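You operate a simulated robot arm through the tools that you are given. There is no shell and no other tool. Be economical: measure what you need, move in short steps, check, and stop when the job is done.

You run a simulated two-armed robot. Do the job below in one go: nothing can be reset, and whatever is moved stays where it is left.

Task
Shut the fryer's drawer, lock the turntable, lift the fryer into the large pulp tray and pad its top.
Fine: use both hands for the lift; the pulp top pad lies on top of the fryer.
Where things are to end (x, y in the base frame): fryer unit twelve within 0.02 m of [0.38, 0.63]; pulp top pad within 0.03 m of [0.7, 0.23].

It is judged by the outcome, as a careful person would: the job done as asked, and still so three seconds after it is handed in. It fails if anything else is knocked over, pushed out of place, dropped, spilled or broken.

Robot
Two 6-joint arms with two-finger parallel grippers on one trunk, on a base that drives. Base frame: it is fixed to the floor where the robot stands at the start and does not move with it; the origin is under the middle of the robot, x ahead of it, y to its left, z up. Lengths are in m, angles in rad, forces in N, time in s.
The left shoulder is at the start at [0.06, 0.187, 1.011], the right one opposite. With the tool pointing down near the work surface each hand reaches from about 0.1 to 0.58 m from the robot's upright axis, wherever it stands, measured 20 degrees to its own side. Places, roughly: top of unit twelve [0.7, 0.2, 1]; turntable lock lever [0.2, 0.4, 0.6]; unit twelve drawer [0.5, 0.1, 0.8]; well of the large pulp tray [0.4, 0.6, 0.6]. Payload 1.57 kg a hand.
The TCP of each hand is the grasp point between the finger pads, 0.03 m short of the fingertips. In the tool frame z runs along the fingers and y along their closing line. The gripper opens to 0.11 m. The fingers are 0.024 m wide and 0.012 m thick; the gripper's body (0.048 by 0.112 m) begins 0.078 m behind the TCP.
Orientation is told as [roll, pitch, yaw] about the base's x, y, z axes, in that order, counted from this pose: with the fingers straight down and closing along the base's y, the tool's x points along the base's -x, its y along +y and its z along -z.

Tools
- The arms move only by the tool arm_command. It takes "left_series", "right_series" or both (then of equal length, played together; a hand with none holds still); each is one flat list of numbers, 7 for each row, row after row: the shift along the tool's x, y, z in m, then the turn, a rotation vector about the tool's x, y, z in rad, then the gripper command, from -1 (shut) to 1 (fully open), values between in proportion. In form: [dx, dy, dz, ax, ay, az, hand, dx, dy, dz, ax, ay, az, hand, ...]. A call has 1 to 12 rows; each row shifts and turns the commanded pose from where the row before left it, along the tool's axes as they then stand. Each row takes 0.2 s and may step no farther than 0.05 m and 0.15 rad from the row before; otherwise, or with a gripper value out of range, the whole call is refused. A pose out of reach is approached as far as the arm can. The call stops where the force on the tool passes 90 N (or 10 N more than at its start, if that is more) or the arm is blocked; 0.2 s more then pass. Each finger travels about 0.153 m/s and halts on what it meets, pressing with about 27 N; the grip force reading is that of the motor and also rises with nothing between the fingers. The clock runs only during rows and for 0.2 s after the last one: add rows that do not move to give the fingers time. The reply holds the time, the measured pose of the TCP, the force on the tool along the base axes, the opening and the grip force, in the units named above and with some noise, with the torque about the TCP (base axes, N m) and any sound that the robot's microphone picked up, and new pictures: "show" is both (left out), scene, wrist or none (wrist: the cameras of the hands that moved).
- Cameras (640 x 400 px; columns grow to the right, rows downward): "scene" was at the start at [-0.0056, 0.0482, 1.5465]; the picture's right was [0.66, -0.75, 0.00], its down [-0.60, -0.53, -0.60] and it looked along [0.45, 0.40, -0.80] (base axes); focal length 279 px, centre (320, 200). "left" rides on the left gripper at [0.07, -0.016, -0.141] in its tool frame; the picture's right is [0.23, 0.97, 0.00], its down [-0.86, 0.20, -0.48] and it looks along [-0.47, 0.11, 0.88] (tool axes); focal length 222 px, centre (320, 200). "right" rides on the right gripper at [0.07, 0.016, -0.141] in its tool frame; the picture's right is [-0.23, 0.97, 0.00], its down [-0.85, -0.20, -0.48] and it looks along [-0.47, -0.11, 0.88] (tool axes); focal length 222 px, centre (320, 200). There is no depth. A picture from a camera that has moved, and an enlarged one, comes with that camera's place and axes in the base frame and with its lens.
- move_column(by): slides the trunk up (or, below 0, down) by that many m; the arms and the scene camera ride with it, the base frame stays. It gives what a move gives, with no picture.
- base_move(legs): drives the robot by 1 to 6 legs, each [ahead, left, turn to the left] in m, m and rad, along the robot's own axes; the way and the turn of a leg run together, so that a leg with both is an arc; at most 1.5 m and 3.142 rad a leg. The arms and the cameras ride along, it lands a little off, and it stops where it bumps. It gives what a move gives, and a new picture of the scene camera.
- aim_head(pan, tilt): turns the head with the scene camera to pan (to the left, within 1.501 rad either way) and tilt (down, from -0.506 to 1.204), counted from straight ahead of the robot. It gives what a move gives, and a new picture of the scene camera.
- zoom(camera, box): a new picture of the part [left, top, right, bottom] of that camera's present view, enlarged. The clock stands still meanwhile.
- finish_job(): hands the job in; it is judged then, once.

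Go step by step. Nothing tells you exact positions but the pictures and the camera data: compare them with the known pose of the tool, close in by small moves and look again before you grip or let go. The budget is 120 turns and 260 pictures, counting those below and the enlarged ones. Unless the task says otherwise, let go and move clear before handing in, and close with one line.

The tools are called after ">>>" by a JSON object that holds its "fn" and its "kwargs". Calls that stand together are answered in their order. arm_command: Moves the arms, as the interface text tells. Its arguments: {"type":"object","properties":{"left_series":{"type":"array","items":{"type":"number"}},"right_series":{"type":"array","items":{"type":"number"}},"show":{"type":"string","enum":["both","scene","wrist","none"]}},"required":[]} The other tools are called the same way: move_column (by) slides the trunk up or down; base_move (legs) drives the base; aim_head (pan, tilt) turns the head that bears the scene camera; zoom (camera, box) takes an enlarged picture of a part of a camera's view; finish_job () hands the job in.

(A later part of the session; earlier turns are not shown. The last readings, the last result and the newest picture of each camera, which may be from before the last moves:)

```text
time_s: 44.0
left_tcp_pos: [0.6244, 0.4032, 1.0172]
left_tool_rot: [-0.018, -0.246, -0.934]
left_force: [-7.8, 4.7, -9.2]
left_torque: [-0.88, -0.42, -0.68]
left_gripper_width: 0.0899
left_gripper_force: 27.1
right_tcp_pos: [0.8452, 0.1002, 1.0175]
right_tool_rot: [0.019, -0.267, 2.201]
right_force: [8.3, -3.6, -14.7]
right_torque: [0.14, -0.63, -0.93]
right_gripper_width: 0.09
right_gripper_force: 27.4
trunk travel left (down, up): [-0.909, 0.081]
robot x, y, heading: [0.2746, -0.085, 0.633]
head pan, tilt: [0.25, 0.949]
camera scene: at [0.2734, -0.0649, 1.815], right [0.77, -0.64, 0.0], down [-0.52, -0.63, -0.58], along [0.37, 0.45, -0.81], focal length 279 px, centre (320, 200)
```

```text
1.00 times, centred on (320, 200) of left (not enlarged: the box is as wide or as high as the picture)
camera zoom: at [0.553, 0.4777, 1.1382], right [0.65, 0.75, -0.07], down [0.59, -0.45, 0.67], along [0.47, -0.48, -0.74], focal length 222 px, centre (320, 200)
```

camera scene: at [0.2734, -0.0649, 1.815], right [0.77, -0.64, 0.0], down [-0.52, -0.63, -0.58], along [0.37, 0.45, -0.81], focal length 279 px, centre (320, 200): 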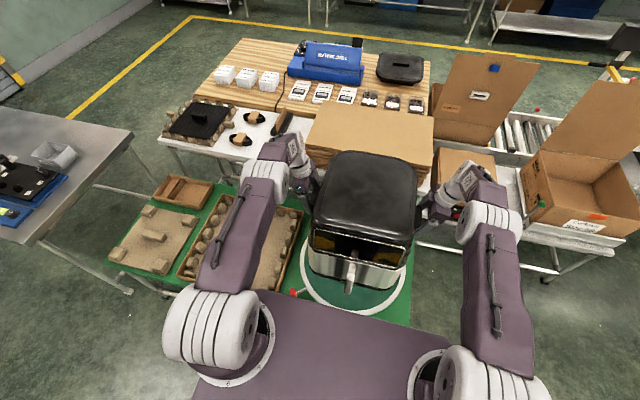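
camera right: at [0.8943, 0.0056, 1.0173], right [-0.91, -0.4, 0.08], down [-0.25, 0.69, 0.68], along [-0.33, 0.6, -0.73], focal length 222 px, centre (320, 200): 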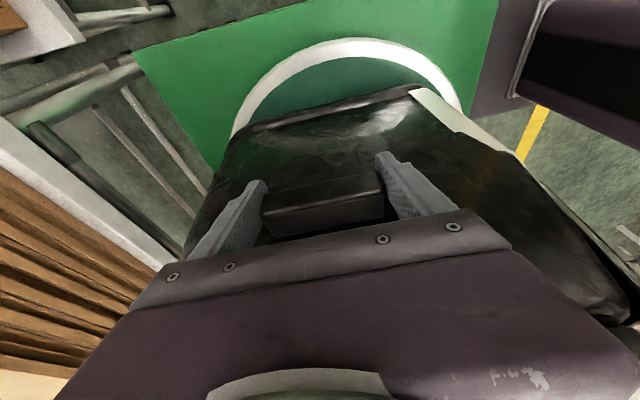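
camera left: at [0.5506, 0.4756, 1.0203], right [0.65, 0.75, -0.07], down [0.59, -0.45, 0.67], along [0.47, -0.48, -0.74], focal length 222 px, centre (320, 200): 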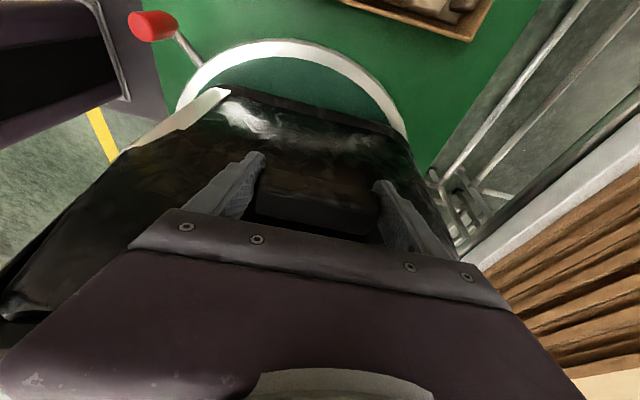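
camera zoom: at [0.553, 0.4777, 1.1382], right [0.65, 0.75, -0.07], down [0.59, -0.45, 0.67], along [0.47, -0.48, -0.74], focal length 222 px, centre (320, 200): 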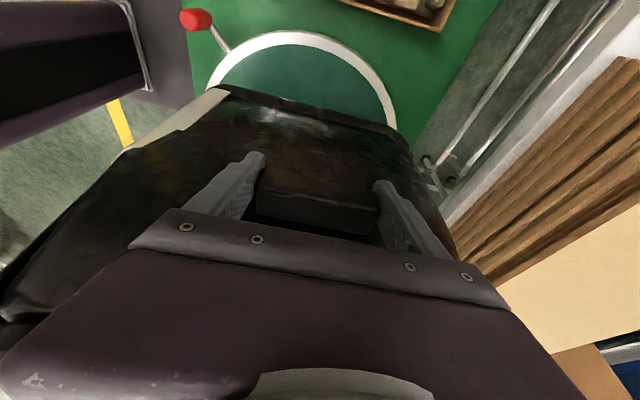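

The fryer hangs level and is well clear. The tray centre measures about [0.387, 0.633] at yaw 0.64, which matches the target. I'll drive back 6 cm and left 51 cm with the load.

>>> {"fn": "base_move", "kwargs": {"legs": [[-0.062, 0, 0], [0, 0.25, 0], [0, 0.265, 0.005]]}}

>>> {"fn": "zoom", "kwargs": {"camera": "left", "box": [0, 0, 640, 400]}}

>>> {"fn": "zoom", "kwargs": {"camera": "right", "box": [0, 0, 640, 400]}}

```text
time_s: 47.9
left_tcp_pos: [0.2696, 0.7836, 1.0197]
left_tool_rot: [-0.018, -0.245, -0.931]
left_force: [-5.6, 7.8, -12.4]
left_torque: [0.08, -0.02, -0.34]
left_gripper_width: 0.0899
left_gripper_force: 26.8
right_tcp_pos: [0.4923, 0.4802, 1.0162]
right_tool_rot: [0.019, -0.268, 2.206]
right_force: [7.7, -7.7, -11.5]
right_torque: [0.24, -0.28, 0.0]
right_gripper_width: 0.0901
right_gripper_force: 26.9
trunk travel left (down, up): [-0.909, 0.081]
robot x, y, heading: [-0.0844, 0.2904, 0.633]
head pan, tilt: [0.25, 0.949]
camera scene: at [-0.0802, 0.3123, 1.815], right [0.77, -0.63, 0.0], down [-0.52, -0.63, -0.58], along [0.37, 0.45, -0.81], focal length 279 px, centre (320, 200)
```

scene: 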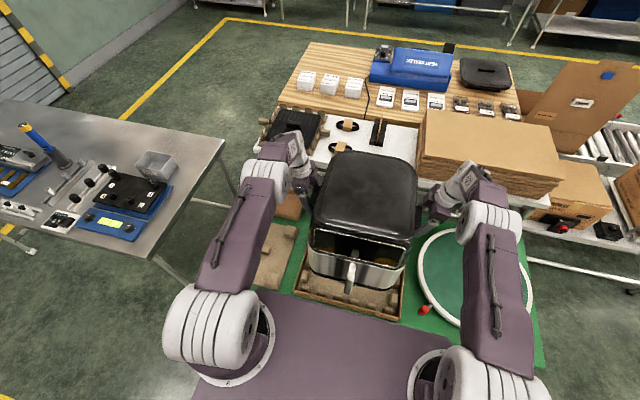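

```text
1.00 times, centred on (320, 200) of left (not enlarged: the box is as wide or as high as the picture)
camera zoom: at [0.1974, 0.8567, 1.1389], right [0.65, 0.76, -0.07], down [0.59, -0.45, 0.67], along [0.47, -0.48, -0.74], focal length 222 px, centre (320, 200)
```

zoom: 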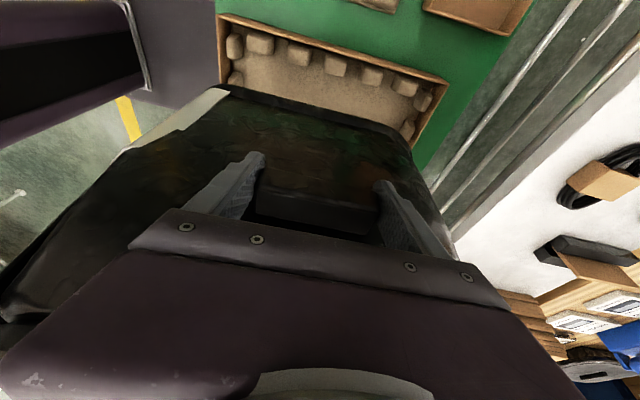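

```text
1.00 times, centred on (320, 200) of right (not enlarged: the box is as wide or as high as the picture)
camera zoom: at [0.5427, 0.3878, 1.1357], right [-0.91, -0.41, 0.08], down [-0.25, 0.69, 0.68], along [-0.33, 0.6, -0.72], focal length 222 px, centre (320, 200)
```

zoom: 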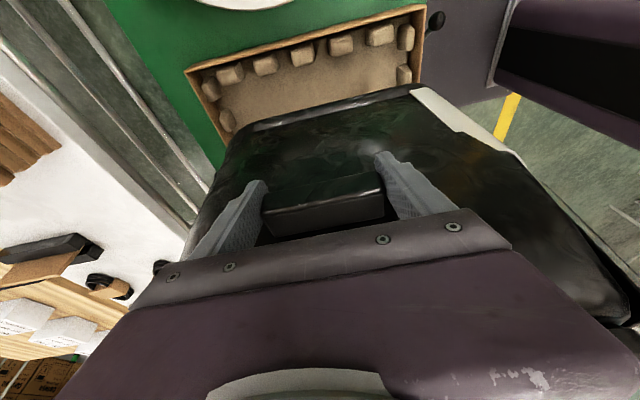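

The fryer is centred at about [0.381, 0.632] over the tray. I'll lower it partway and check clearances.

>>> {"fn": "move_column", "kwargs": {"by": -0.05}}

>>> {"fn": "zoom", "kwargs": {"camera": "left", "box": [160, 0, 480, 200]}}

>>> {"fn": "zoom", "kwargs": {"camera": "right", "box": [160, 0, 480, 200]}}

>>> {"fn": "zoom", "kwargs": {"camera": "scene", "box": [230, 130, 450, 330]}}

```text
time_s: 48.8
left_tcp_pos: [0.2669, 0.784, 0.9682]
left_tool_rot: [-0.017, -0.248, -0.932]
left_force: [0.3, -0.1, -11.9]
left_torque: [0.26, 0.05, 0.19]
left_gripper_width: 0.0899
left_gripper_force: 26.9
right_tcp_pos: [0.4896, 0.4814, 0.968]
right_tool_rot: [0.02, -0.267, 2.208]
right_force: [0.3, 0.4, -11.0]
right_torque: [0.07, -0.36, -0.15]
right_gripper_width: 0.0902
right_gripper_force: 27.0
trunk travel left (down, up): [-0.859, 0.131]
robot x, y, heading: [-0.0802, 0.2896, 0.631]
head pan, tilt: [0.25, 0.949]
```

```text
2.00 times, centred on (320, 100) of left
camera zoom: at [0.1959, 0.8581, 1.0885], right [0.65, 0.76, -0.07], down [0.59, -0.45, 0.67], along [0.47, -0.48, -0.74], focal length 444 px, centre (320, 400)
```

zoom: 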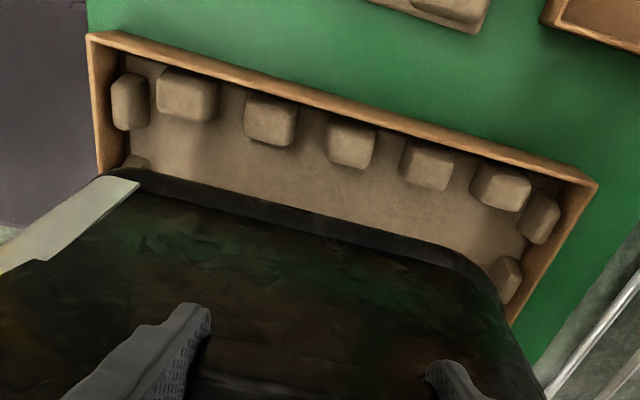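

```text
2.00 times, centred on (320, 100) of right
camera zoom: at [0.5411, 0.3893, 1.0864], right [-0.91, -0.41, 0.08], down [-0.25, 0.69, 0.68], along [-0.33, 0.6, -0.73], focal length 444 px, centre (320, 400)
```

zoom: 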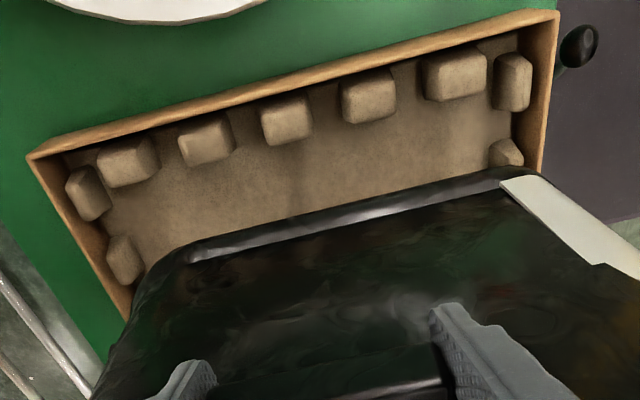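

```text
2.00 times, centred on (340, 230) of scene
camera zoom: at [-0.0826, 0.3148, 1.765], right [0.77, -0.63, 0.0], down [-0.52, -0.63, -0.58], along [0.37, 0.45, -0.81], focal length 558 px, centre (280, 140)
```

zoom: 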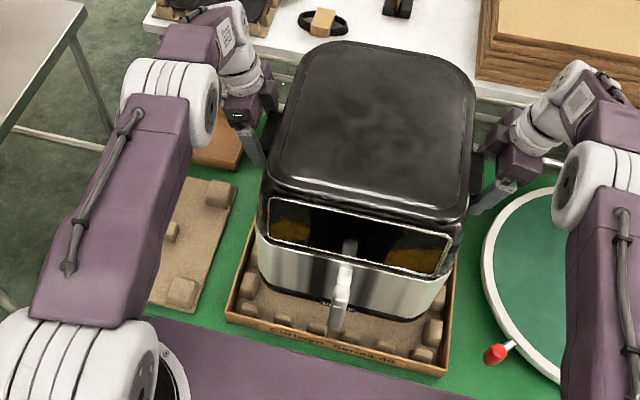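

>>> {"fn": "move_column", "kwargs": {"by": -0.04}}

>>> {"fn": "zoom", "kwargs": {"camera": "left", "box": [160, 0, 480, 200]}}

>>> {"fn": "zoom", "kwargs": {"camera": "right", "box": [160, 0, 480, 200]}}

>>> {"fn": "zoom", "kwargs": {"camera": "scene", "box": [230, 130, 450, 330]}}

```text
time_s: 49.6
left_tcp_pos: [0.2666, 0.7845, 0.9291]
left_tool_rot: [-0.017, -0.247, -0.929]
left_force: [-0.1, -0.4, -10.8]
left_torque: [0.18, -0.02, 0.14]
left_gripper_width: 0.0899
left_gripper_force: 27.1
right_tcp_pos: [0.4902, 0.4801, 0.9284]
right_tool_rot: [0.018, -0.268, 2.206]
right_force: [0.7, 0.4, -11.8]
right_torque: [0.0, -0.4, -0.23]
right_gripper_width: 0.0903
right_gripper_force: 26.4
trunk travel left (down, up): [-0.819, 0.171]
robot x, y, heading: [-0.0799, 0.2936, 0.636]
head pan, tilt: [0.25, 0.949]
```

```text
2.00 times, centred on (320, 100) of left
camera zoom: at [0.1961, 0.8575, 1.0486], right [0.65, 0.76, -0.07], down [0.59, -0.45, 0.67], along [0.47, -0.48, -0.74], focal length 444 px, centre (320, 400)
```

zoom: 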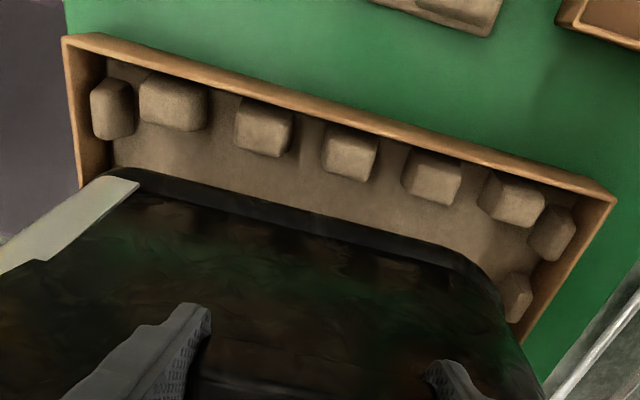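

```text
2.00 times, centred on (320, 100) of right
camera zoom: at [0.5413, 0.3886, 1.0462], right [-0.91, -0.41, 0.08], down [-0.25, 0.69, 0.68], along [-0.33, 0.6, -0.73], focal length 444 px, centre (320, 400)
```

zoom: 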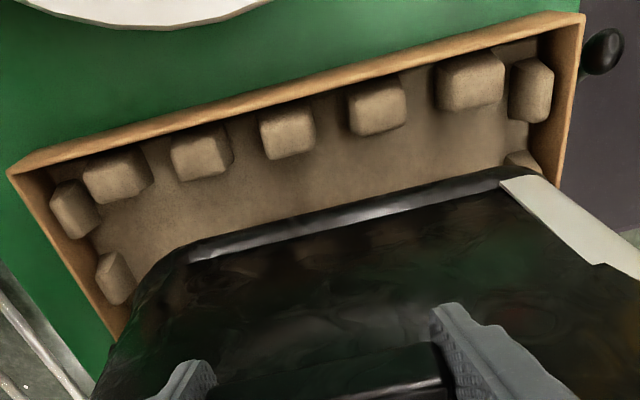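

```text
2.00 times, centred on (340, 230) of scene
camera zoom: at [-0.0822, 0.3139, 1.725], right [0.77, -0.63, 0.0], down [-0.52, -0.63, -0.58], along [0.37, 0.45, -0.81], focal length 558 px, centre (280, 140)
```

zoom: 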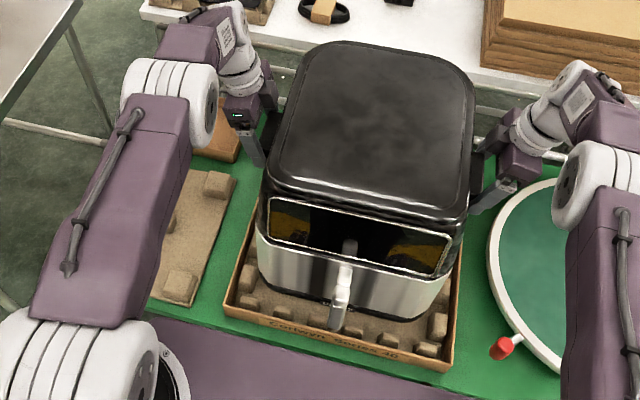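

Still clear all round. I'll lower in small steps until the floor takes the weight.

>>> {"fn": "move_column", "kwargs": {"by": -0.025}}

>>> {"fn": "move_column", "kwargs": {"by": -0.01}}

```text
time_s: 50.3
left_tcp_pos: [0.2669, 0.784, 0.9044]
left_tool_rot: [-0.019, -0.246, -0.93]
left_force: [-0.6, -0.4, -11.4]
left_torque: [0.01, -0.16, -0.01]
left_gripper_width: 0.09
left_gripper_force: 27.2
right_tcp_pos: [0.4896, 0.4815, 0.9032]
right_tool_rot: [0.018, -0.267, 2.206]
right_force: [1.0, 0.2, -11.8]
right_torque: [0.04, -0.33, -0.29]
right_gripper_width: 0.09
right_gripper_force: 27.4
trunk travel left (down, up): [-0.794, 0.196]
robot x, y, heading: [-0.0811, 0.2937, 0.637]
head pan, tilt: [0.25, 0.949]
```

```text
time_s: 50.9
left_tcp_pos: [0.2672, 0.7849, 0.8932]
left_tool_rot: [-0.017, -0.247, -0.93]
left_force: [-1.1, -0.9, -11.0]
left_torque: [-0.08, -0.15, -0.08]
left_gripper_width: 0.0901
left_gripper_force: 26.8
right_tcp_pos: [0.4908, 0.4818, 0.8919]
right_tool_rot: [0.02, -0.267, 2.207]
right_force: [1.5, 0.9, -13.0]
right_torque: [0.08, -0.34, -0.3]
right_gripper_width: 0.0901
right_gripper_force: 27.1
trunk travel left (down, up): [-0.784, 0.206]
robot x, y, heading: [-0.0822, 0.2915, 0.636]
head pan, tilt: [0.25, 0.949]
```

>>> {"fn": "move_column", "kwargs": {"by": -0.01}}

>>> {"fn": "move_column", "kwargs": {"by": -0.008}}

>>> {"fn": "zoom", "kwargs": {"camera": "left", "box": [160, 0, 480, 200]}}

```text
time_s: 51.5
left_tcp_pos: [0.2676, 0.784, 0.8833]
left_tool_rot: [-0.017, -0.246, -0.932]
left_force: [-0.3, -0.9, -11.6]
left_torque: [-0.07, -0.16, -0.18]
left_gripper_width: 0.0902
left_gripper_force: 26.9
right_tcp_pos: [0.4907, 0.481, 0.8832]
right_tool_rot: [0.02, -0.268, 2.208]
right_force: [1.0, 0.4, -12.1]
right_torque: [0.1, -0.35, -0.32]
right_gripper_width: 0.0901
right_gripper_force: 27.0
trunk travel left (down, up): [-0.774, 0.216]
robot x, y, heading: [-0.0803, 0.2899, 0.636]
head pan, tilt: [0.25, 0.949]
```

```text
time_s: 52.1
left_tcp_pos: [0.2684, 0.7841, 0.8765]
left_tool_rot: [-0.017, -0.246, -0.93]
left_force: [-1.8, -0.5, -11.0]
left_torque: [-0.06, -0.13, -0.21]
left_gripper_width: 0.09
left_gripper_force: 27.3
right_tcp_pos: [0.4897, 0.4802, 0.8734]
right_tool_rot: [0.019, -0.267, 2.206]
right_force: [2.1, -0.1, -11.7]
right_torque: [0.14, -0.35, -0.37]
right_gripper_width: 0.0901
right_gripper_force: 27.1
trunk travel left (down, up): [-0.766, 0.224]
robot x, y, heading: [-0.0803, 0.2876, 0.634]
head pan, tilt: [0.25, 0.949]
```

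```text
2.00 times, centred on (320, 100) of left
camera zoom: at [0.1964, 0.858, 0.995], right [0.65, 0.76, -0.07], down [0.59, -0.45, 0.67], along [0.47, -0.48, -0.74], focal length 444 px, centre (320, 400)
```

zoom: 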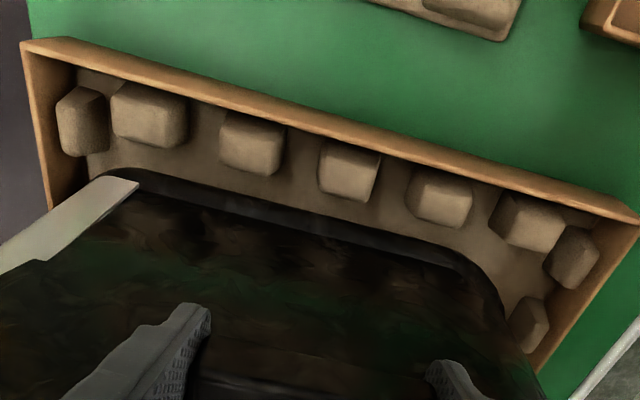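

>>> {"fn": "move_column", "kwargs": {"by": -0.006}}

>>> {"fn": "move_column", "kwargs": {"by": -0.006}}

```text
time_s: 52.6
left_tcp_pos: [0.2682, 0.784, 0.8679]
left_tool_rot: [-0.018, -0.246, -0.931]
left_force: [-0.9, -0.9, -11.2]
left_torque: [-0.03, -0.09, -0.29]
left_gripper_width: 0.0901
left_gripper_force: 26.4
right_tcp_pos: [0.4908, 0.4815, 0.8679]
right_tool_rot: [0.019, -0.269, 2.205]
right_force: [1.5, 1.4, -13.0]
right_torque: [0.16, -0.39, -0.4]
right_gripper_width: 0.0901
right_gripper_force: 26.6
trunk travel left (down, up): [-0.76, 0.23]
robot x, y, heading: [-0.0853, 0.2922, 0.633]
head pan, tilt: [0.25, 0.949]
```

```text
time_s: 53.2
left_tcp_pos: [0.2671, 0.7833, 0.8632]
left_tool_rot: [-0.016, -0.247, -0.931]
left_force: [-2.2, -1.3, -10.9]
left_torque: [-0.11, -0.14, -0.3]
left_gripper_width: 0.09
left_gripper_force: 27.4
right_tcp_pos: [0.4903, 0.4809, 0.8618]
right_tool_rot: [0.02, -0.268, 2.206]
right_force: [2.0, 1.6, -11.0]
right_torque: [0.21, -0.34, -0.4]
right_gripper_width: 0.0901
right_gripper_force: 27.3
trunk travel left (down, up): [-0.754, 0.236]
robot x, y, heading: [-0.0803, 0.2922, 0.637]
head pan, tilt: [0.25, 0.949]
```

>>> {"fn": "move_column", "kwargs": {"by": -0.006}}

>>> {"fn": "move_column", "kwargs": {"by": -0.006}}

>>> {"fn": "zoom", "kwargs": {"camera": "scene", "box": [230, 130, 450, 330]}}

```text
time_s: 53.7
left_tcp_pos: [0.2685, 0.7844, 0.8579]
left_tool_rot: [-0.018, -0.246, -0.93]
left_force: [-2.7, -0.5, -11.5]
left_torque: [-0.08, -0.09, -0.33]
left_gripper_width: 0.0899
left_gripper_force: 27.4
right_tcp_pos: [0.4902, 0.4817, 0.8568]
right_tool_rot: [0.018, -0.267, 2.204]
right_force: [1.5, 1.5, -12.3]
right_torque: [0.19, -0.36, -0.4]
right_gripper_width: 0.0902
right_gripper_force: 26.8
trunk travel left (down, up): [-0.748, 0.242]
robot x, y, heading: [-0.0827, 0.2933, 0.635]
head pan, tilt: [0.25, 0.949]
```

```text
time_s: 54.3
left_tcp_pos: [0.2679, 0.7844, 0.8514]
left_tool_rot: [-0.018, -0.246, -0.93]
left_force: [-2.4, -1.2, -10.2]
left_torque: [-0.03, -0.08, -0.42]
left_gripper_width: 0.0898
left_gripper_force: 26.6
right_tcp_pos: [0.4889, 0.4816, 0.8495]
right_tool_rot: [0.019, -0.267, 2.208]
right_force: [1.6, 1.1, -12.4]
right_torque: [0.18, -0.32, -0.45]
right_gripper_width: 0.09
right_gripper_force: 27.1
trunk travel left (down, up): [-0.742, 0.248]
robot x, y, heading: [-0.0846, 0.2934, 0.636]
head pan, tilt: [0.25, 0.949]
```

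```text
2.00 times, centred on (340, 230) of scene
camera zoom: at [-0.0816, 0.3147, 1.648], right [0.77, -0.63, 0.0], down [-0.52, -0.63, -0.58], along [0.37, 0.45, -0.81], focal length 558 px, centre (280, 140)
```

zoom: 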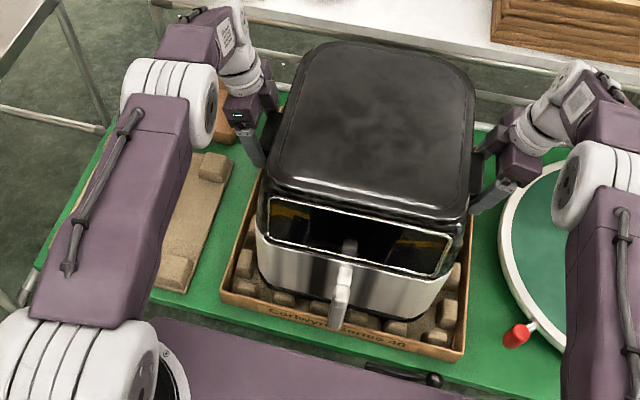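

>>> {"fn": "move_column", "kwargs": {"by": -0.007}}

>>> {"fn": "move_column", "kwargs": {"by": -0.006}}

>>> {"fn": "zoom", "kwargs": {"camera": "right", "box": [160, 0, 480, 200]}}

```text
time_s: 54.8
left_tcp_pos: [0.2658, 0.7821, 0.8485]
left_tool_rot: [-0.01, -0.247, -0.932]
left_force: [-5.2, -2.4, 2.5]
left_torque: [0.92, -0.97, -0.46]
left_gripper_width: 0.0897
left_gripper_force: 27.0
right_tcp_pos: [0.4891, 0.4797, 0.8478]
right_tool_rot: [0.012, -0.267, 2.206]
right_force: [0.4, 0.5, -2.2]
right_torque: [1.25, -1.02, -0.53]
right_gripper_width: 0.0902
right_gripper_force: 27.2
trunk travel left (down, up): [-0.735, 0.255]
robot x, y, heading: [-0.0857, 0.2899, 0.633]
head pan, tilt: [0.25, 0.949]
```

```text
time_s: 55.4
left_tcp_pos: [0.2641, 0.781, 0.8463]
left_tool_rot: [-0.004, -0.246, -0.932]
left_force: [-1.1, 0.9, 29.6]
left_torque: [0.36, -0.98, -0.28]
left_gripper_width: 0.0897
left_gripper_force: 26.4
right_tcp_pos: [0.4873, 0.4789, 0.8444]
right_tool_rot: [0.004, -0.268, 2.212]
right_force: [4.0, 4.3, 25.5]
right_torque: [0.57, -0.44, -0.48]
right_gripper_width: 0.0897
right_gripper_force: 26.9
trunk travel left (down, up): [-0.729, 0.261]
robot x, y, heading: [-0.0827, 0.2938, 0.638]
head pan, tilt: [0.25, 0.949]
```

```text
2.00 times, centred on (320, 100) of right
camera zoom: at [0.5374, 0.3857, 0.9632], right [-0.91, -0.41, 0.06], down [-0.25, 0.68, 0.69], along [-0.32, 0.61, -0.72], focal length 444 px, centre (320, 400)
```

zoom: 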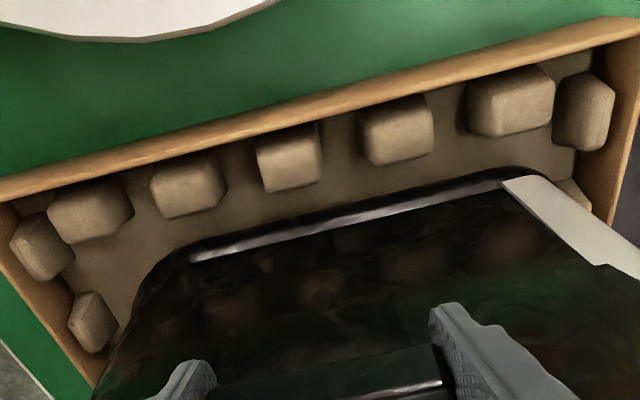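

The tray floor has taken the weight, centred at about [0.376, 0.630]. I'll relieve the pressing force and let go.

>>> {"fn": "move_column", "kwargs": {"by": 0.006}}

>>> {"fn": "arm_command", "kwargs": {"left_series": [0, 0, 0, 0, 0, 0, -0.2, 0, 0, 0, 0, 0, 0, 0.6, 0, 0, 0, 0, 0, 0, 1, 0, 0, 0, 0, 0, 0, 1], "right_series": [0, 0, 0, 0, 0, 0, -0.2, 0, 0, 0, 0, 0, 0, 0.6, 0, 0, 0, 0, 0, 0, 1, 0, 0, 0, 0, 0, 0, 1], "show": "wrist"}}

>>> {"fn": "zoom", "kwargs": {"camera": "scene", "box": [230, 130, 450, 330]}}

```text
time_s: 55.9
left_tcp_pos: [0.2654, 0.7811, 0.8438]
left_tool_rot: [-0.014, -0.247, -0.931]
left_force: [2.1, -0.9, 2.0]
left_torque: [0.62, -0.58, 0.09]
left_gripper_width: 0.09
left_gripper_force: 26.8
right_tcp_pos: [0.4867, 0.478, 0.8444]
right_tool_rot: [0.018, -0.267, 2.209]
right_force: [1.2, 1.2, 6.8]
right_torque: [0.75, -0.7, -0.55]
right_gripper_width: 0.0902
right_gripper_force: 26.9
trunk travel left (down, up): [-0.735, 0.255]
robot x, y, heading: [-0.0835, 0.2899, 0.635]
head pan, tilt: [0.25, 0.949]
```

```text
time_s: 56.9
left_tcp_pos: [0.2663, 0.783, 0.8455]
left_tool_rot: [-0.015, -0.246, -0.929]
left_force: [0.5, -0.1, -0.1]
left_torque: [0.0, 0.01, -0.01]
left_gripper_width: 0.1099
left_gripper_force: 0.1
right_tcp_pos: [0.4885, 0.4791, 0.8453]
right_tool_rot: [0.016, -0.266, 2.209]
right_force: [-0.3, 0.0, -0.1]
right_torque: [-0.03, 0.0, 0.01]
right_gripper_width: 0.1101
right_gripper_force: 0.0
trunk travel left (down, up): [-0.735, 0.255]
robot x, y, heading: [-0.0828, 0.2936, 0.634]
head pan, tilt: [0.25, 0.949]
camera right: at [0.5393, 0.3874, 0.9636], right [-0.91, -0.41, 0.08], down [-0.25, 0.69, 0.68], along [-0.33, 0.6, -0.73], focal length 222 px, centre (320, 200)
camera left: at [0.194, 0.8563, 0.9661], right [0.65, 0.76, -0.07], down [0.59, -0.45, 0.67], along [0.48, -0.48, -0.74], focal length 222 px, centre (320, 200)
```

right: 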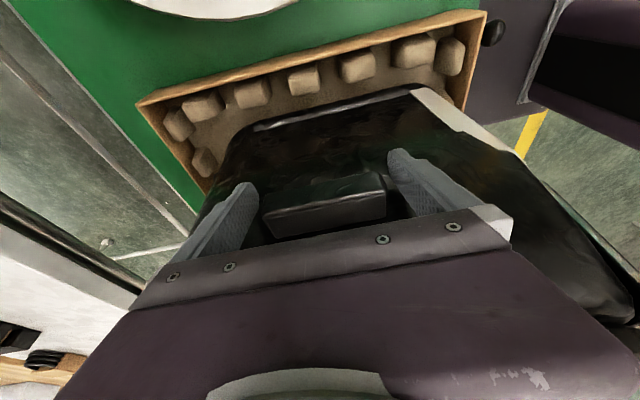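
left: 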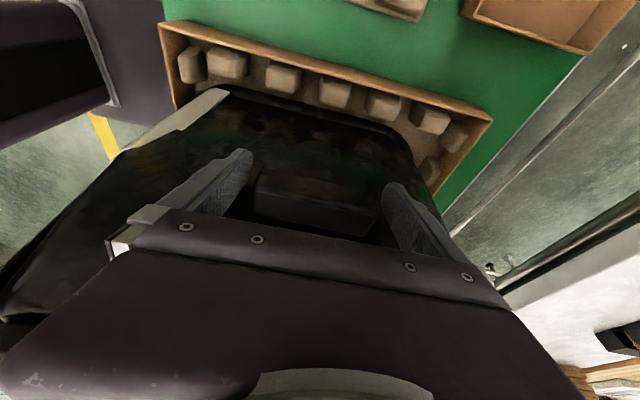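

```text
2.00 times, centred on (340, 230) of scene
camera zoom: at [-0.0856, 0.3117, 1.6411], right [0.77, -0.63, 0.0], down [-0.52, -0.63, -0.58], along [0.37, 0.45, -0.81], focal length 558 px, centre (280, 140)
```

zoom: 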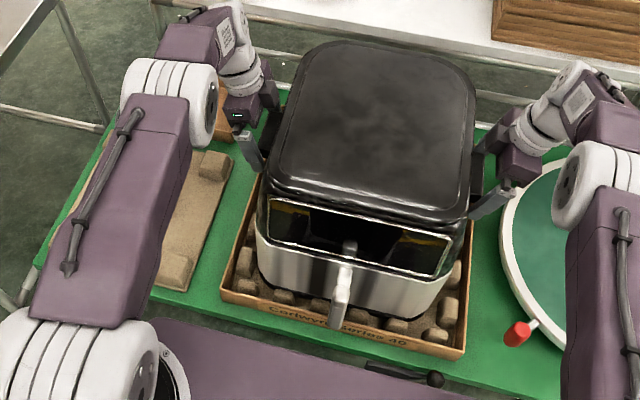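

Released cleanly. I'll raise the trunk and look at the pad and fryer.

>>> {"fn": "move_column", "kwargs": {"by": 0.22}}

>>> {"fn": "arm_command", "kwargs": {"left_series": [0, 0, 0, 0, 0.125, 0, 0.2, 0.03, 0, 0, 0, 0.122, 0, 0.2, 0.04, -0.03, 0, 0, 0, 0, 0.2, 0.04, -0.03, 0, 0, 0, 0, 0.2, 0.04, -0.03, 0, 0, 0, 0, 0.2], "right_series": [0, 0, 0, 0, 0.125, 0, 0.2, 0.03, 0, 0, 0, 0.142, 0, 0.2, 0.03, 0.04, 0, 0, 0, 0, 0.2, 0.03, 0.04, 0, 0, 0, 0, 0.2, 0.03, 0.04, 0, 0, 0, 0, 0.2], "show": "none"}}

>>> {"fn": "base_move", "kwargs": {"legs": [[0, 0.22, 0]]}}

>>> {"fn": "zoom", "kwargs": {"camera": "left", "box": [0, 0, 640, 400]}}

```text
time_s: 59.3
left_tcp_pos: [0.2665, 0.7826, 1.0664]
left_tool_rot: [-0.014, -0.247, -0.929]
left_force: [-0.6, 0.1, 0.1]
left_torque: [-0.01, -0.01, -0.02]
left_gripper_width: 0.1099
left_gripper_force: 0.1
right_tcp_pos: [0.4879, 0.4797, 1.0652]
right_tool_rot: [0.017, -0.269, 2.207]
right_force: [0.3, -0.2, 0.6]
right_torque: [-0.02, -0.02, 0.0]
right_gripper_width: 0.11
right_gripper_force: 0.1
trunk travel left (down, up): [-0.955, 0.035]
robot x, y, heading: [-0.0832, 0.2952, 0.63]
head pan, tilt: [0.25, 0.949]
```

```text
time_s: 60.5
left_tcp_pos: [0.1041, 0.8509, 1.0645]
left_tool_rot: [-0.012, 0.002, -0.934]
left_force: [-0.7, -0.9, 1.5]
left_torque: [-0.04, -0.03, 0.0]
left_gripper_width: 0.0662
left_gripper_force: 0.1
right_tcp_pos: [0.4617, 0.3097, 1.0644]
right_tool_rot: [0.012, 0.0, 2.214]
right_force: [-0.3, -0.3, 0.0]
right_torque: [-0.01, -0.01, 0.02]
right_gripper_width: 0.0659
right_gripper_force: 0.0
trunk travel left (down, up): [-0.955, 0.035]
robot x, y, heading: [-0.0861, 0.2895, 0.632]
head pan, tilt: [0.25, 0.949]
```

```text
time_s: 62.2
left_tcp_pos: [-0.0262, 1.027, 1.0647]
left_tool_rot: [-0.015, 0.003, -0.933]
left_force: [0.8, -0.1, -0.4]
left_torque: [0.04, 0.04, 0.02]
left_gripper_width: 0.0662
left_gripper_force: 0.1
right_tcp_pos: [0.3326, 0.4874, 1.063]
right_tool_rot: [0.017, -0.004, 2.212]
right_force: [0.0, 0.0, -0.4]
right_torque: [0.04, 0.05, 0.04]
right_gripper_width: 0.066
right_gripper_force: 0.1
trunk travel left (down, up): [-0.955, 0.035]
robot x, y, heading: [-0.213, 0.4702, 0.638]
head pan, tilt: [0.25, 0.949]
camera scene: at [-0.2143, 0.4864, 1.8612], right [0.77, -0.63, 0.0], down [-0.52, -0.63, -0.58], along [0.37, 0.45, -0.81], focal length 279 px, centre (320, 200)
```

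scene: 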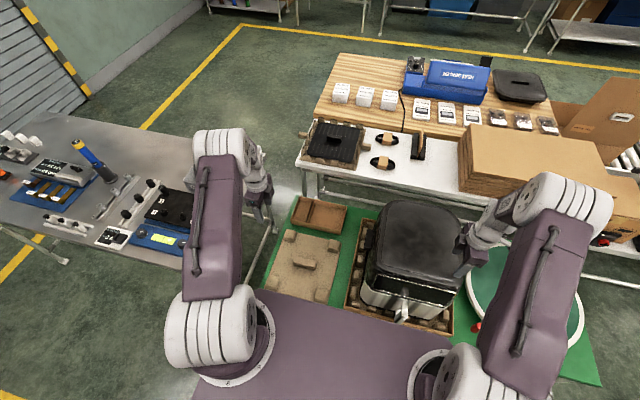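

```text
1.00 times, centred on (320, 200) of left (not enlarged: the box is as wide or as high as the picture)
camera zoom: at [-0.0776, 1.0749, 1.2061], right [0.65, 0.76, -0.01], down [0.68, -0.57, 0.47], along [0.35, -0.31, -0.88], focal length 222 px, centre (320, 200)
```

zoom: 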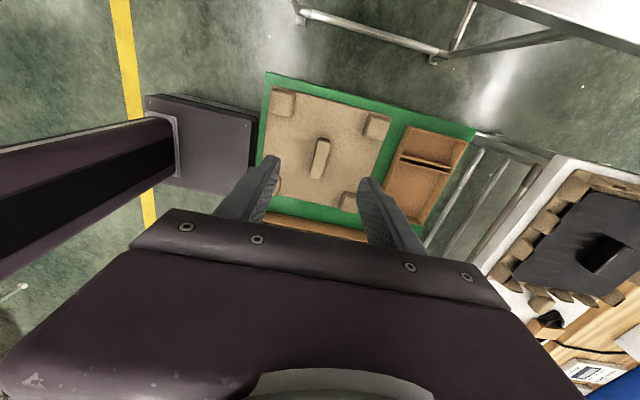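

>>> {"fn": "arm_command", "kwargs": {"left_series": [-0.0175, 0.0037, 0.044, 0, 0, 0, 0.6, -0.0175, 0.0037, 0.044, 0, 0, 0, 0.6, -0.0175, 0.0037, 0.044, 0, 0, 0, 0.6, -0.0175, 0.0037, 0.044, 0, 0, 0, 0.6, -0.0175, 0.0037, 0.044, 0, 0, 0, 0.6, -0.0175, 0.0037, 0.044, 0, 0, 0, 0.6]}}

>>> {"fn": "zoom", "kwargs": {"camera": "left", "box": [160, 40, 480, 240]}}

```text
time_s: 63.6
left_tcp_pos: [0.0255, 0.9363, 0.8384]
left_tool_rot: [-0.011, 0.002, -0.932]
left_force: [-0.4, 0.4, 0.3]
left_torque: [0.03, 0.0, 0.0]
left_gripper_width: 0.0882
left_gripper_force: 0.1
left hand out of reach, approached as far as the arm can: row 5, 6
right_tcp_pos: [0.331, 0.4913, 1.0638]
right_tool_rot: [0.015, 0.001, 2.211]
right_force: [0.0, -0.5, 0.2]
right_torque: [0.03, 0.01, -0.02]
right_gripper_width: 0.0658
right_gripper_force: 0.2
trunk travel left (down, up): [-0.955, 0.035]
robot x, y, heading: [-0.2152, 0.4714, 0.642]
head pan, tilt: [0.25, 0.949]
camera scene: at [-0.2179, 0.4905, 1.8611], right [0.77, -0.63, 0.0], down [-0.51, -0.63, -0.58], along [0.37, 0.45, -0.81], focal length 279 px, centre (320, 200)
camera left: at [-0.0267, 0.9838, 0.9797], right [0.65, 0.76, -0.01], down [0.68, -0.56, 0.47], along [0.36, -0.32, -0.88], focal length 222 px, centre (320, 200)
```

scene: 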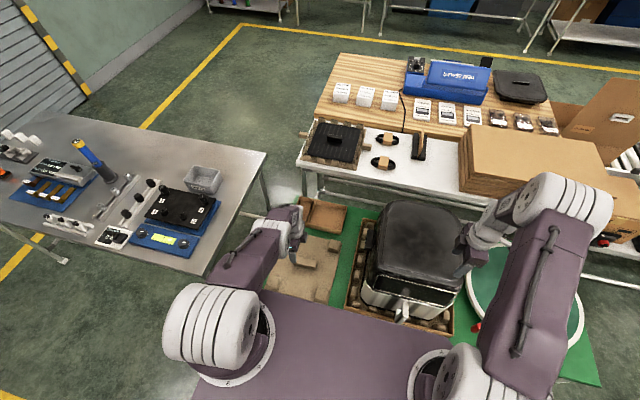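
left: 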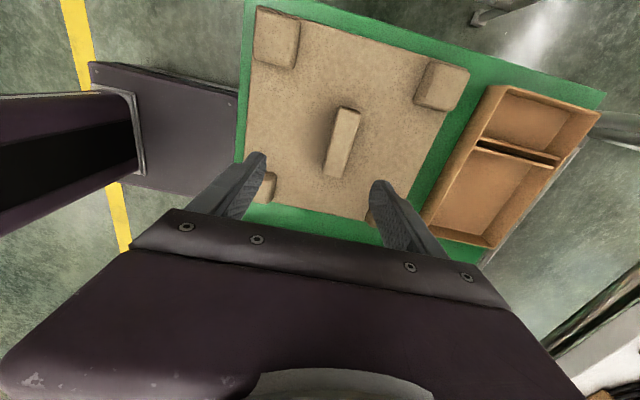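

```text
2.00 times, centred on (320, 140) of left
camera zoom: at [-0.0267, 0.9838, 0.9797], right [0.65, 0.76, -0.01], down [0.68, -0.56, 0.47], along [0.36, -0.32, -0.88], focal length 444 px, centre (320, 320)
```

zoom: 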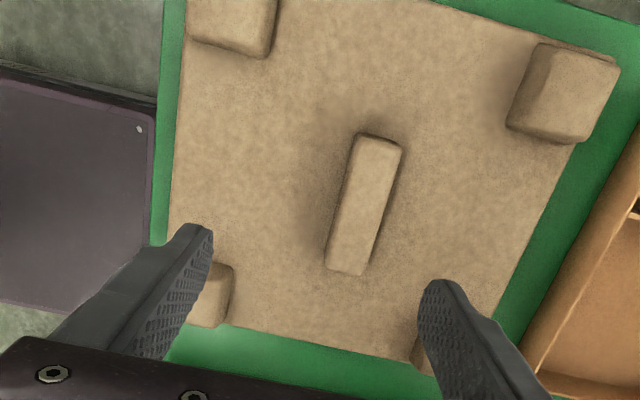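

The pad is square with the table, its ridge is along the table and centred near [0.058, 0.948]. The shoulders are too high to reach down there, so I'll clear both hands first and then lower the trunk.

>>> {"fn": "arm_command", "kwargs": {"left_series": [0, 0, -0.045, 0, 0, 0, 0.6, 0, 0, -0.045, 0, 0, 0, 0.6, 0, 0, -0.045, 0, 0, 0, 0.6, 0, 0, -0.04, 0, 0, 0, 0.6, 0, 0, -0.035, 0, 0, 0, 0.6], "right_series": [0.02, 0.04, 0, 0, 0, 0, 0.2, 0.04, 0.025, 0, 0, 0, 0, 0.2, 0.045, 0.02, 0, 0, 0, 0, 0.2, 0.045, 0.02, 0, 0, 0, 0, 0.2, 0.045, 0.015, 0, 0, 0, 0, 0.2], "show": "scene"}}

```text
time_s: 64.8
left_tcp_pos: [0.0253, 0.936, 1.0497]
left_tool_rot: [-0.011, 0.003, -0.932]
left_force: [-0.5, 0.5, 0.1]
left_torque: [0.01, 0.01, -0.02]
left_gripper_width: 0.0877
left_gripper_force: 0.1
right_tcp_pos: [0.3526, 0.2599, 1.0626]
right_tool_rot: [0.013, -0.002, 2.212]
right_force: [-0.4, -0.1, -0.1]
right_torque: [0.03, 0.02, 0.02]
right_gripper_width: 0.0657
right_gripper_force: 0.0
trunk travel left (down, up): [-0.955, 0.035]
robot x, y, heading: [-0.2128, 0.4713, 0.638]
head pan, tilt: [0.25, 0.949]
camera scene: at [-0.2179, 0.4871, 1.8611], right [0.77, -0.63, 0.0], down [-0.51, -0.63, -0.58], along [0.37, 0.45, -0.81], focal length 279 px, centre (320, 200)
```

scene: 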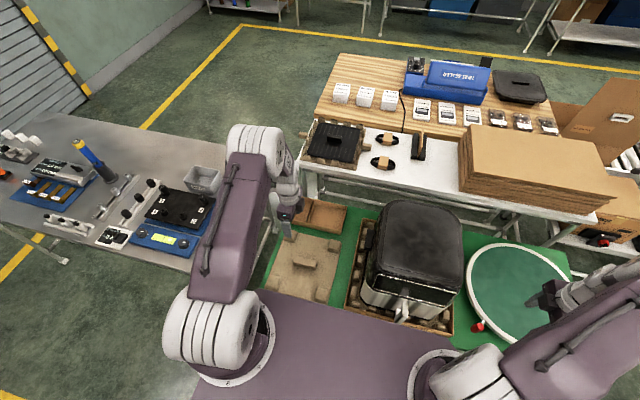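

>>> {"fn": "move_column", "kwargs": {"by": -0.28}}

>>> {"fn": "arm_command", "kwargs": {"left_series": [-0.005, 0.017, 0.0, 0, 0, 0, 0.6, -0.005, 0.017, 0.02, 0, 0, 0, 0.6, 0, 0, 0.02, 0, 0, 0, 0.6]}}

>>> {"fn": "zoom", "kwargs": {"camera": "left", "box": [160, 40, 480, 240]}}

```text
time_s: 67.6
left_tcp_pos: [0.0251, 0.9379, 0.7688]
left_tool_rot: [-0.014, 0.003, -0.934]
left_force: [-0.8, 0.4, -0.1]
left_torque: [0.0, 0.0, -0.02]
left_gripper_width: 0.0882
left_gripper_force: 0.0
right_tcp_pos: [0.3529, 0.2625, 0.7824]
right_tool_rot: [0.017, 0.001, 2.213]
right_force: [0.2, 0.3, 0.2]
right_torque: [0.03, 0.01, 0.02]
right_gripper_width: 0.0663
right_gripper_force: 0.1
trunk travel left (down, up): [-0.675, 0.315]
robot x, y, heading: [-0.2145, 0.4682, 0.638]
head pan, tilt: [0.25, 0.949]
```

```text
time_s: 68.4
left_tcp_pos: [0.0587, 0.9504, 0.7281]
left_tool_rot: [-0.015, -0.001, -0.932]
left_force: [-0.5, 0.2, -0.2]
left_torque: [0.05, 0.01, -0.01]
left_gripper_width: 0.0879
left_gripper_force: 0.0
right_tcp_pos: [0.3528, 0.2635, 0.7835]
right_tool_rot: [0.015, 0.001, 2.214]
right_force: [-0.4, 0.2, 0.8]
right_torque: [-0.02, -0.01, -0.03]
right_gripper_width: 0.0658
right_gripper_force: 0.1
trunk travel left (down, up): [-0.675, 0.315]
robot x, y, heading: [-0.2187, 0.472, 0.64]
head pan, tilt: [0.25, 0.949]
camera scene: at [-0.2181, 0.4913, 1.5811], right [0.77, -0.63, 0.0], down [-0.51, -0.63, -0.58], along [0.37, 0.45, -0.81], focal length 279 px, centre (320, 200)
camera left: at [0.0058, 0.9977, 0.8694], right [0.65, 0.76, -0.01], down [0.68, -0.56, 0.47], along [0.35, -0.32, -0.88], focal length 222 px, centre (320, 200)
```

scene: 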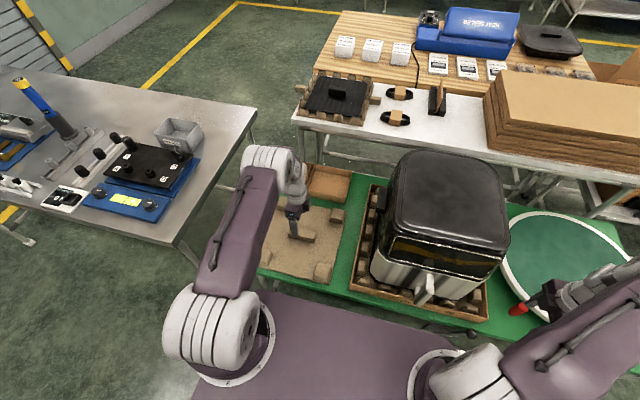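
left: 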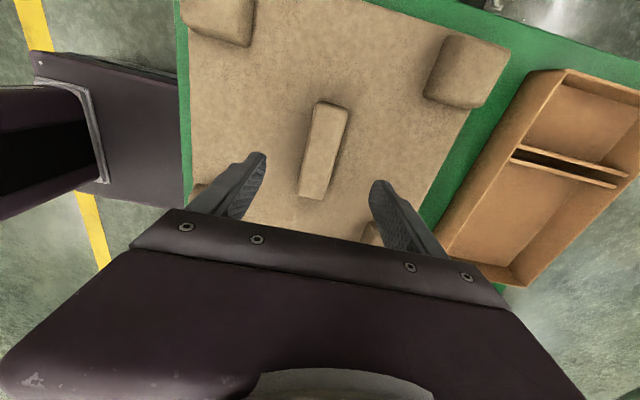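

```text
2.00 times, centred on (320, 140) of left
camera zoom: at [0.0058, 0.9977, 0.8694], right [0.65, 0.76, -0.01], down [0.68, -0.56, 0.47], along [0.35, -0.32, -0.88], focal length 444 px, centre (320, 320)
```

zoom: 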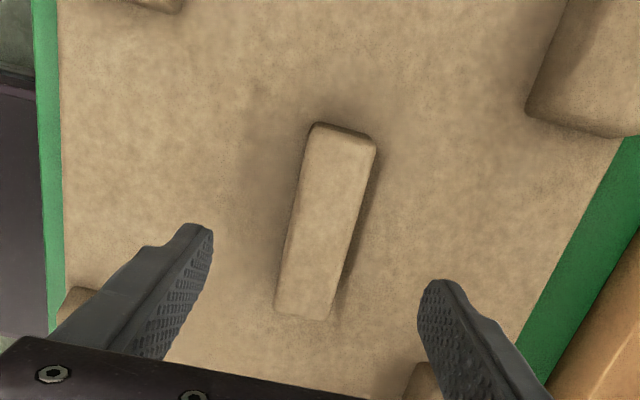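

The ridge top is at about [0.058, 0.950, 0.62], and the hand is centred on it. I'll descend.

>>> {"fn": "arm_command", "kwargs": {"left_series": [0, 0, 0.04, 0, 0, 0, 0.4, 0, 0, 0.035, 0, 0, 0, 0.4, 0, 0, 0.013, 0, 0, 0, 0.4, 0, 0, 0.006, 0, 0, 0, 0.4], "show": "wrist"}}

>>> {"fn": "zoom", "kwargs": {"camera": "left", "box": [160, 40, 480, 240]}}

>>> {"fn": "zoom", "kwargs": {"camera": "scene", "box": [250, 170, 370, 300]}}

```text
time_s: 69.4
left_tcp_pos: [0.0566, 0.9496, 0.6346]
left_tool_rot: [-0.012, 0.0, -0.931]
left_force: [-0.7, -0.9, -0.2]
left_torque: [0.01, 0.01, -0.01]
left_gripper_width: 0.0773
left_gripper_force: 0.0
right_tcp_pos: [0.3536, 0.2627, 0.783]
right_tool_rot: [0.015, 0.0, 2.214]
right_force: [-0.2, 0.5, -0.8]
right_torque: [-0.01, 0.04, -0.01]
right_gripper_width: 0.0659
right_gripper_force: 0.0
trunk travel left (down, up): [-0.675, 0.315]
robot x, y, heading: [-0.2158, 0.4736, 0.638]
head pan, tilt: [0.25, 0.949]
camera left: at [0.0047, 0.997, 0.7763], right [0.65, 0.76, -0.01], down [0.67, -0.56, 0.48], along [0.36, -0.32, -0.88], focal length 222 px, centre (320, 200)
```

left: 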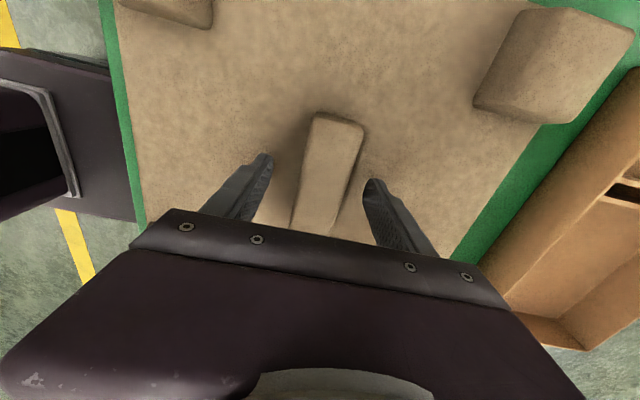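

```text
2.00 times, centred on (320, 140) of left
camera zoom: at [0.0047, 0.997, 0.7763], right [0.65, 0.76, -0.01], down [0.67, -0.56, 0.48], along [0.36, -0.32, -0.88], focal length 444 px, centre (320, 320)
```

zoom: 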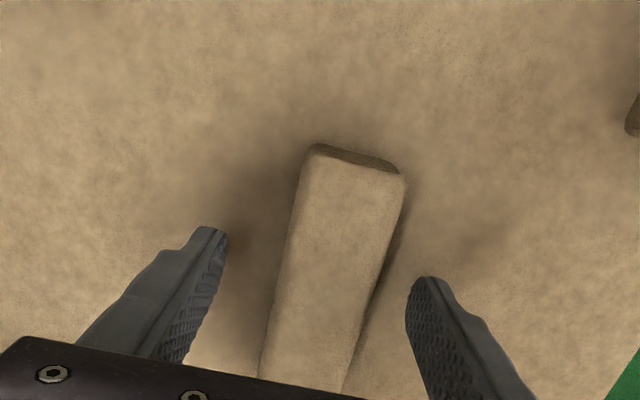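

```text
3.08 times, centred on (310, 235) of scene
camera zoom: at [-0.2178, 0.4913, 1.5811], right [0.77, -0.63, 0.0], down [-0.51, -0.63, -0.58], along [0.37, 0.45, -0.81], focal length 858 px, centre (351, 92)
```

zoom: 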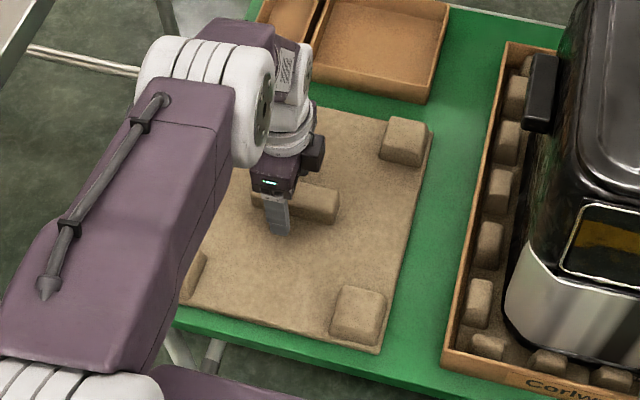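

>>> {"fn": "arm_command", "kwargs": {"left_series": [0, 0, 0.006, 0, 0, 0, 0.4, 0, 0, 0.003, 0, 0, 0, 0.4, 0, 0, 0, 0, 0, 0, 0, 0, 0, 0, 0, 0, 0, -0.5, 0, 0, 0, 0, 0, 0, -1, 0, 0, 0, 0, 0, 0, -1], "show": "wrist"}}

```text
time_s: 70.8
left_tcp_pos: [0.0571, 0.9488, 0.6256]
left_tool_rot: [-0.013, 0.001, -0.932]
left_force: [0.5, 0.0, 2.0]
left_torque: [0.28, -0.42, -0.25]
left_gripper_width: 0.0358
left_gripper_force: 26.4
right_tcp_pos: [0.3527, 0.2627, 0.7827]
right_tool_rot: [0.014, 0.001, 2.213]
right_force: [-0.1, -0.4, 0.1]
right_torque: [-0.01, -0.03, 0.01]
right_gripper_width: 0.066
right_gripper_force: 0.1
trunk travel left (down, up): [-0.675, 0.315]
robot x, y, heading: [-0.2141, 0.4696, 0.636]
head pan, tilt: [0.25, 0.949]
camera left: at [0.0048, 0.9963, 0.767], right [0.65, 0.76, -0.01], down [0.67, -0.56, 0.47], along [0.36, -0.32, -0.88], focal length 222 px, centre (320, 200)
```

left: 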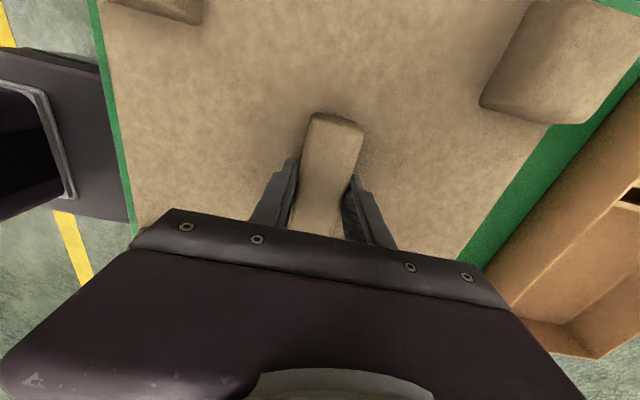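

>>> {"fn": "arm_command", "kwargs": {"left_series": [0, 0, -0.02, 0, 0, 0, -1, 0, 0, -0.03, 0, 0, 0, -1, 0, 0, -0.04, 0, 0, 0, -1, 0, 0, -0.04, 0, 0, 0, -1]}}

>>> {"fn": "zoom", "kwargs": {"camera": "scene", "box": [230, 150, 390, 300]}}

```text
time_s: 71.8
left_tcp_pos: [0.0547, 0.9497, 0.7533]
left_tool_rot: [-0.013, 0.001, -0.933]
left_force: [-0.2, 0.0, -0.7]
left_torque: [0.03, -0.02, 0.02]
left_gripper_width: 0.0353
left_gripper_force: 27.3
right_tcp_pos: [0.353, 0.2623, 0.7837]
right_tool_rot: [0.016, 0.001, 2.213]
right_force: [0.5, 0.6, -0.5]
right_torque: [-0.01, 0.0, 0.0]
right_gripper_width: 0.066
right_gripper_force: 0.1
trunk travel left (down, up): [-0.675, 0.315]
robot x, y, heading: [-0.2156, 0.4731, 0.637]
head pan, tilt: [0.25, 0.949]
camera scene: at [-0.2184, 0.4902, 1.5811], right [0.77, -0.63, 0.0], down [-0.51, -0.63, -0.58], along [0.37, 0.45, -0.81], focal length 279 px, centre (320, 200)
camera left: at [0.0041, 0.997, 0.8954], right [0.65, 0.76, -0.01], down [0.68, -0.56, 0.47], along [0.35, -0.32, -0.88], focal length 222 px, centre (320, 200)
```

scene: 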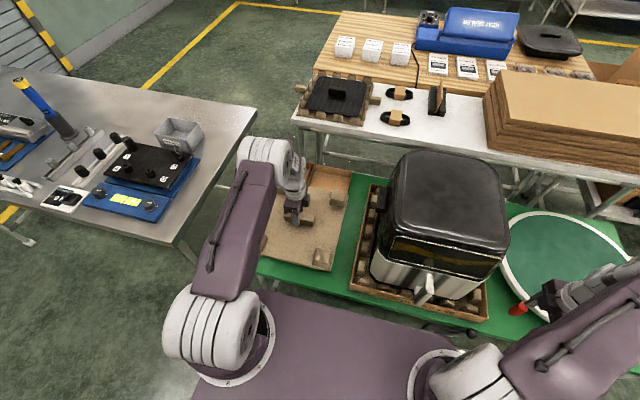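
left: 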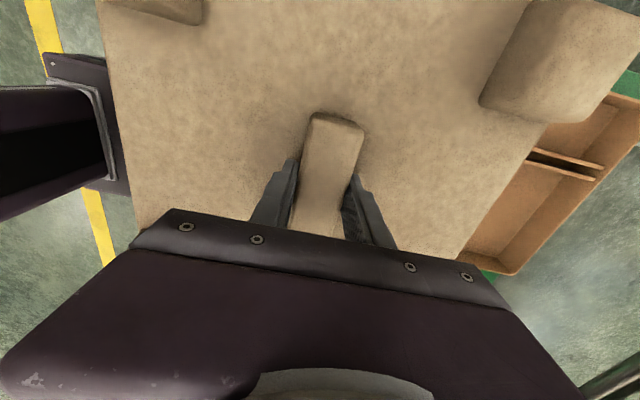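

```text
2.67 times, centred on (310, 225) of scene
camera zoom: at [-0.2184, 0.4902, 1.5811], right [0.77, -0.63, 0.0], down [-0.51, -0.63, -0.58], along [0.37, 0.45, -0.81], focal length 744 px, centre (347, 133)
```

zoom: 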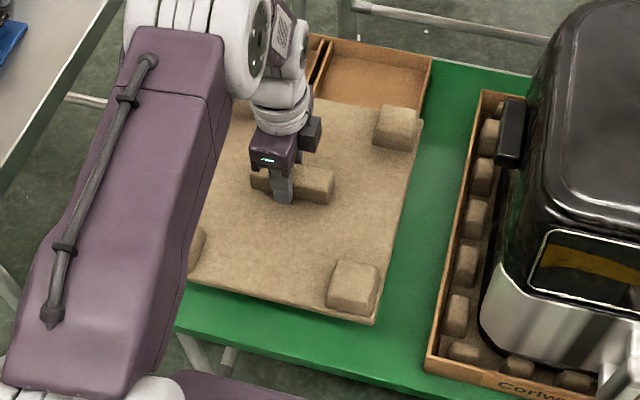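

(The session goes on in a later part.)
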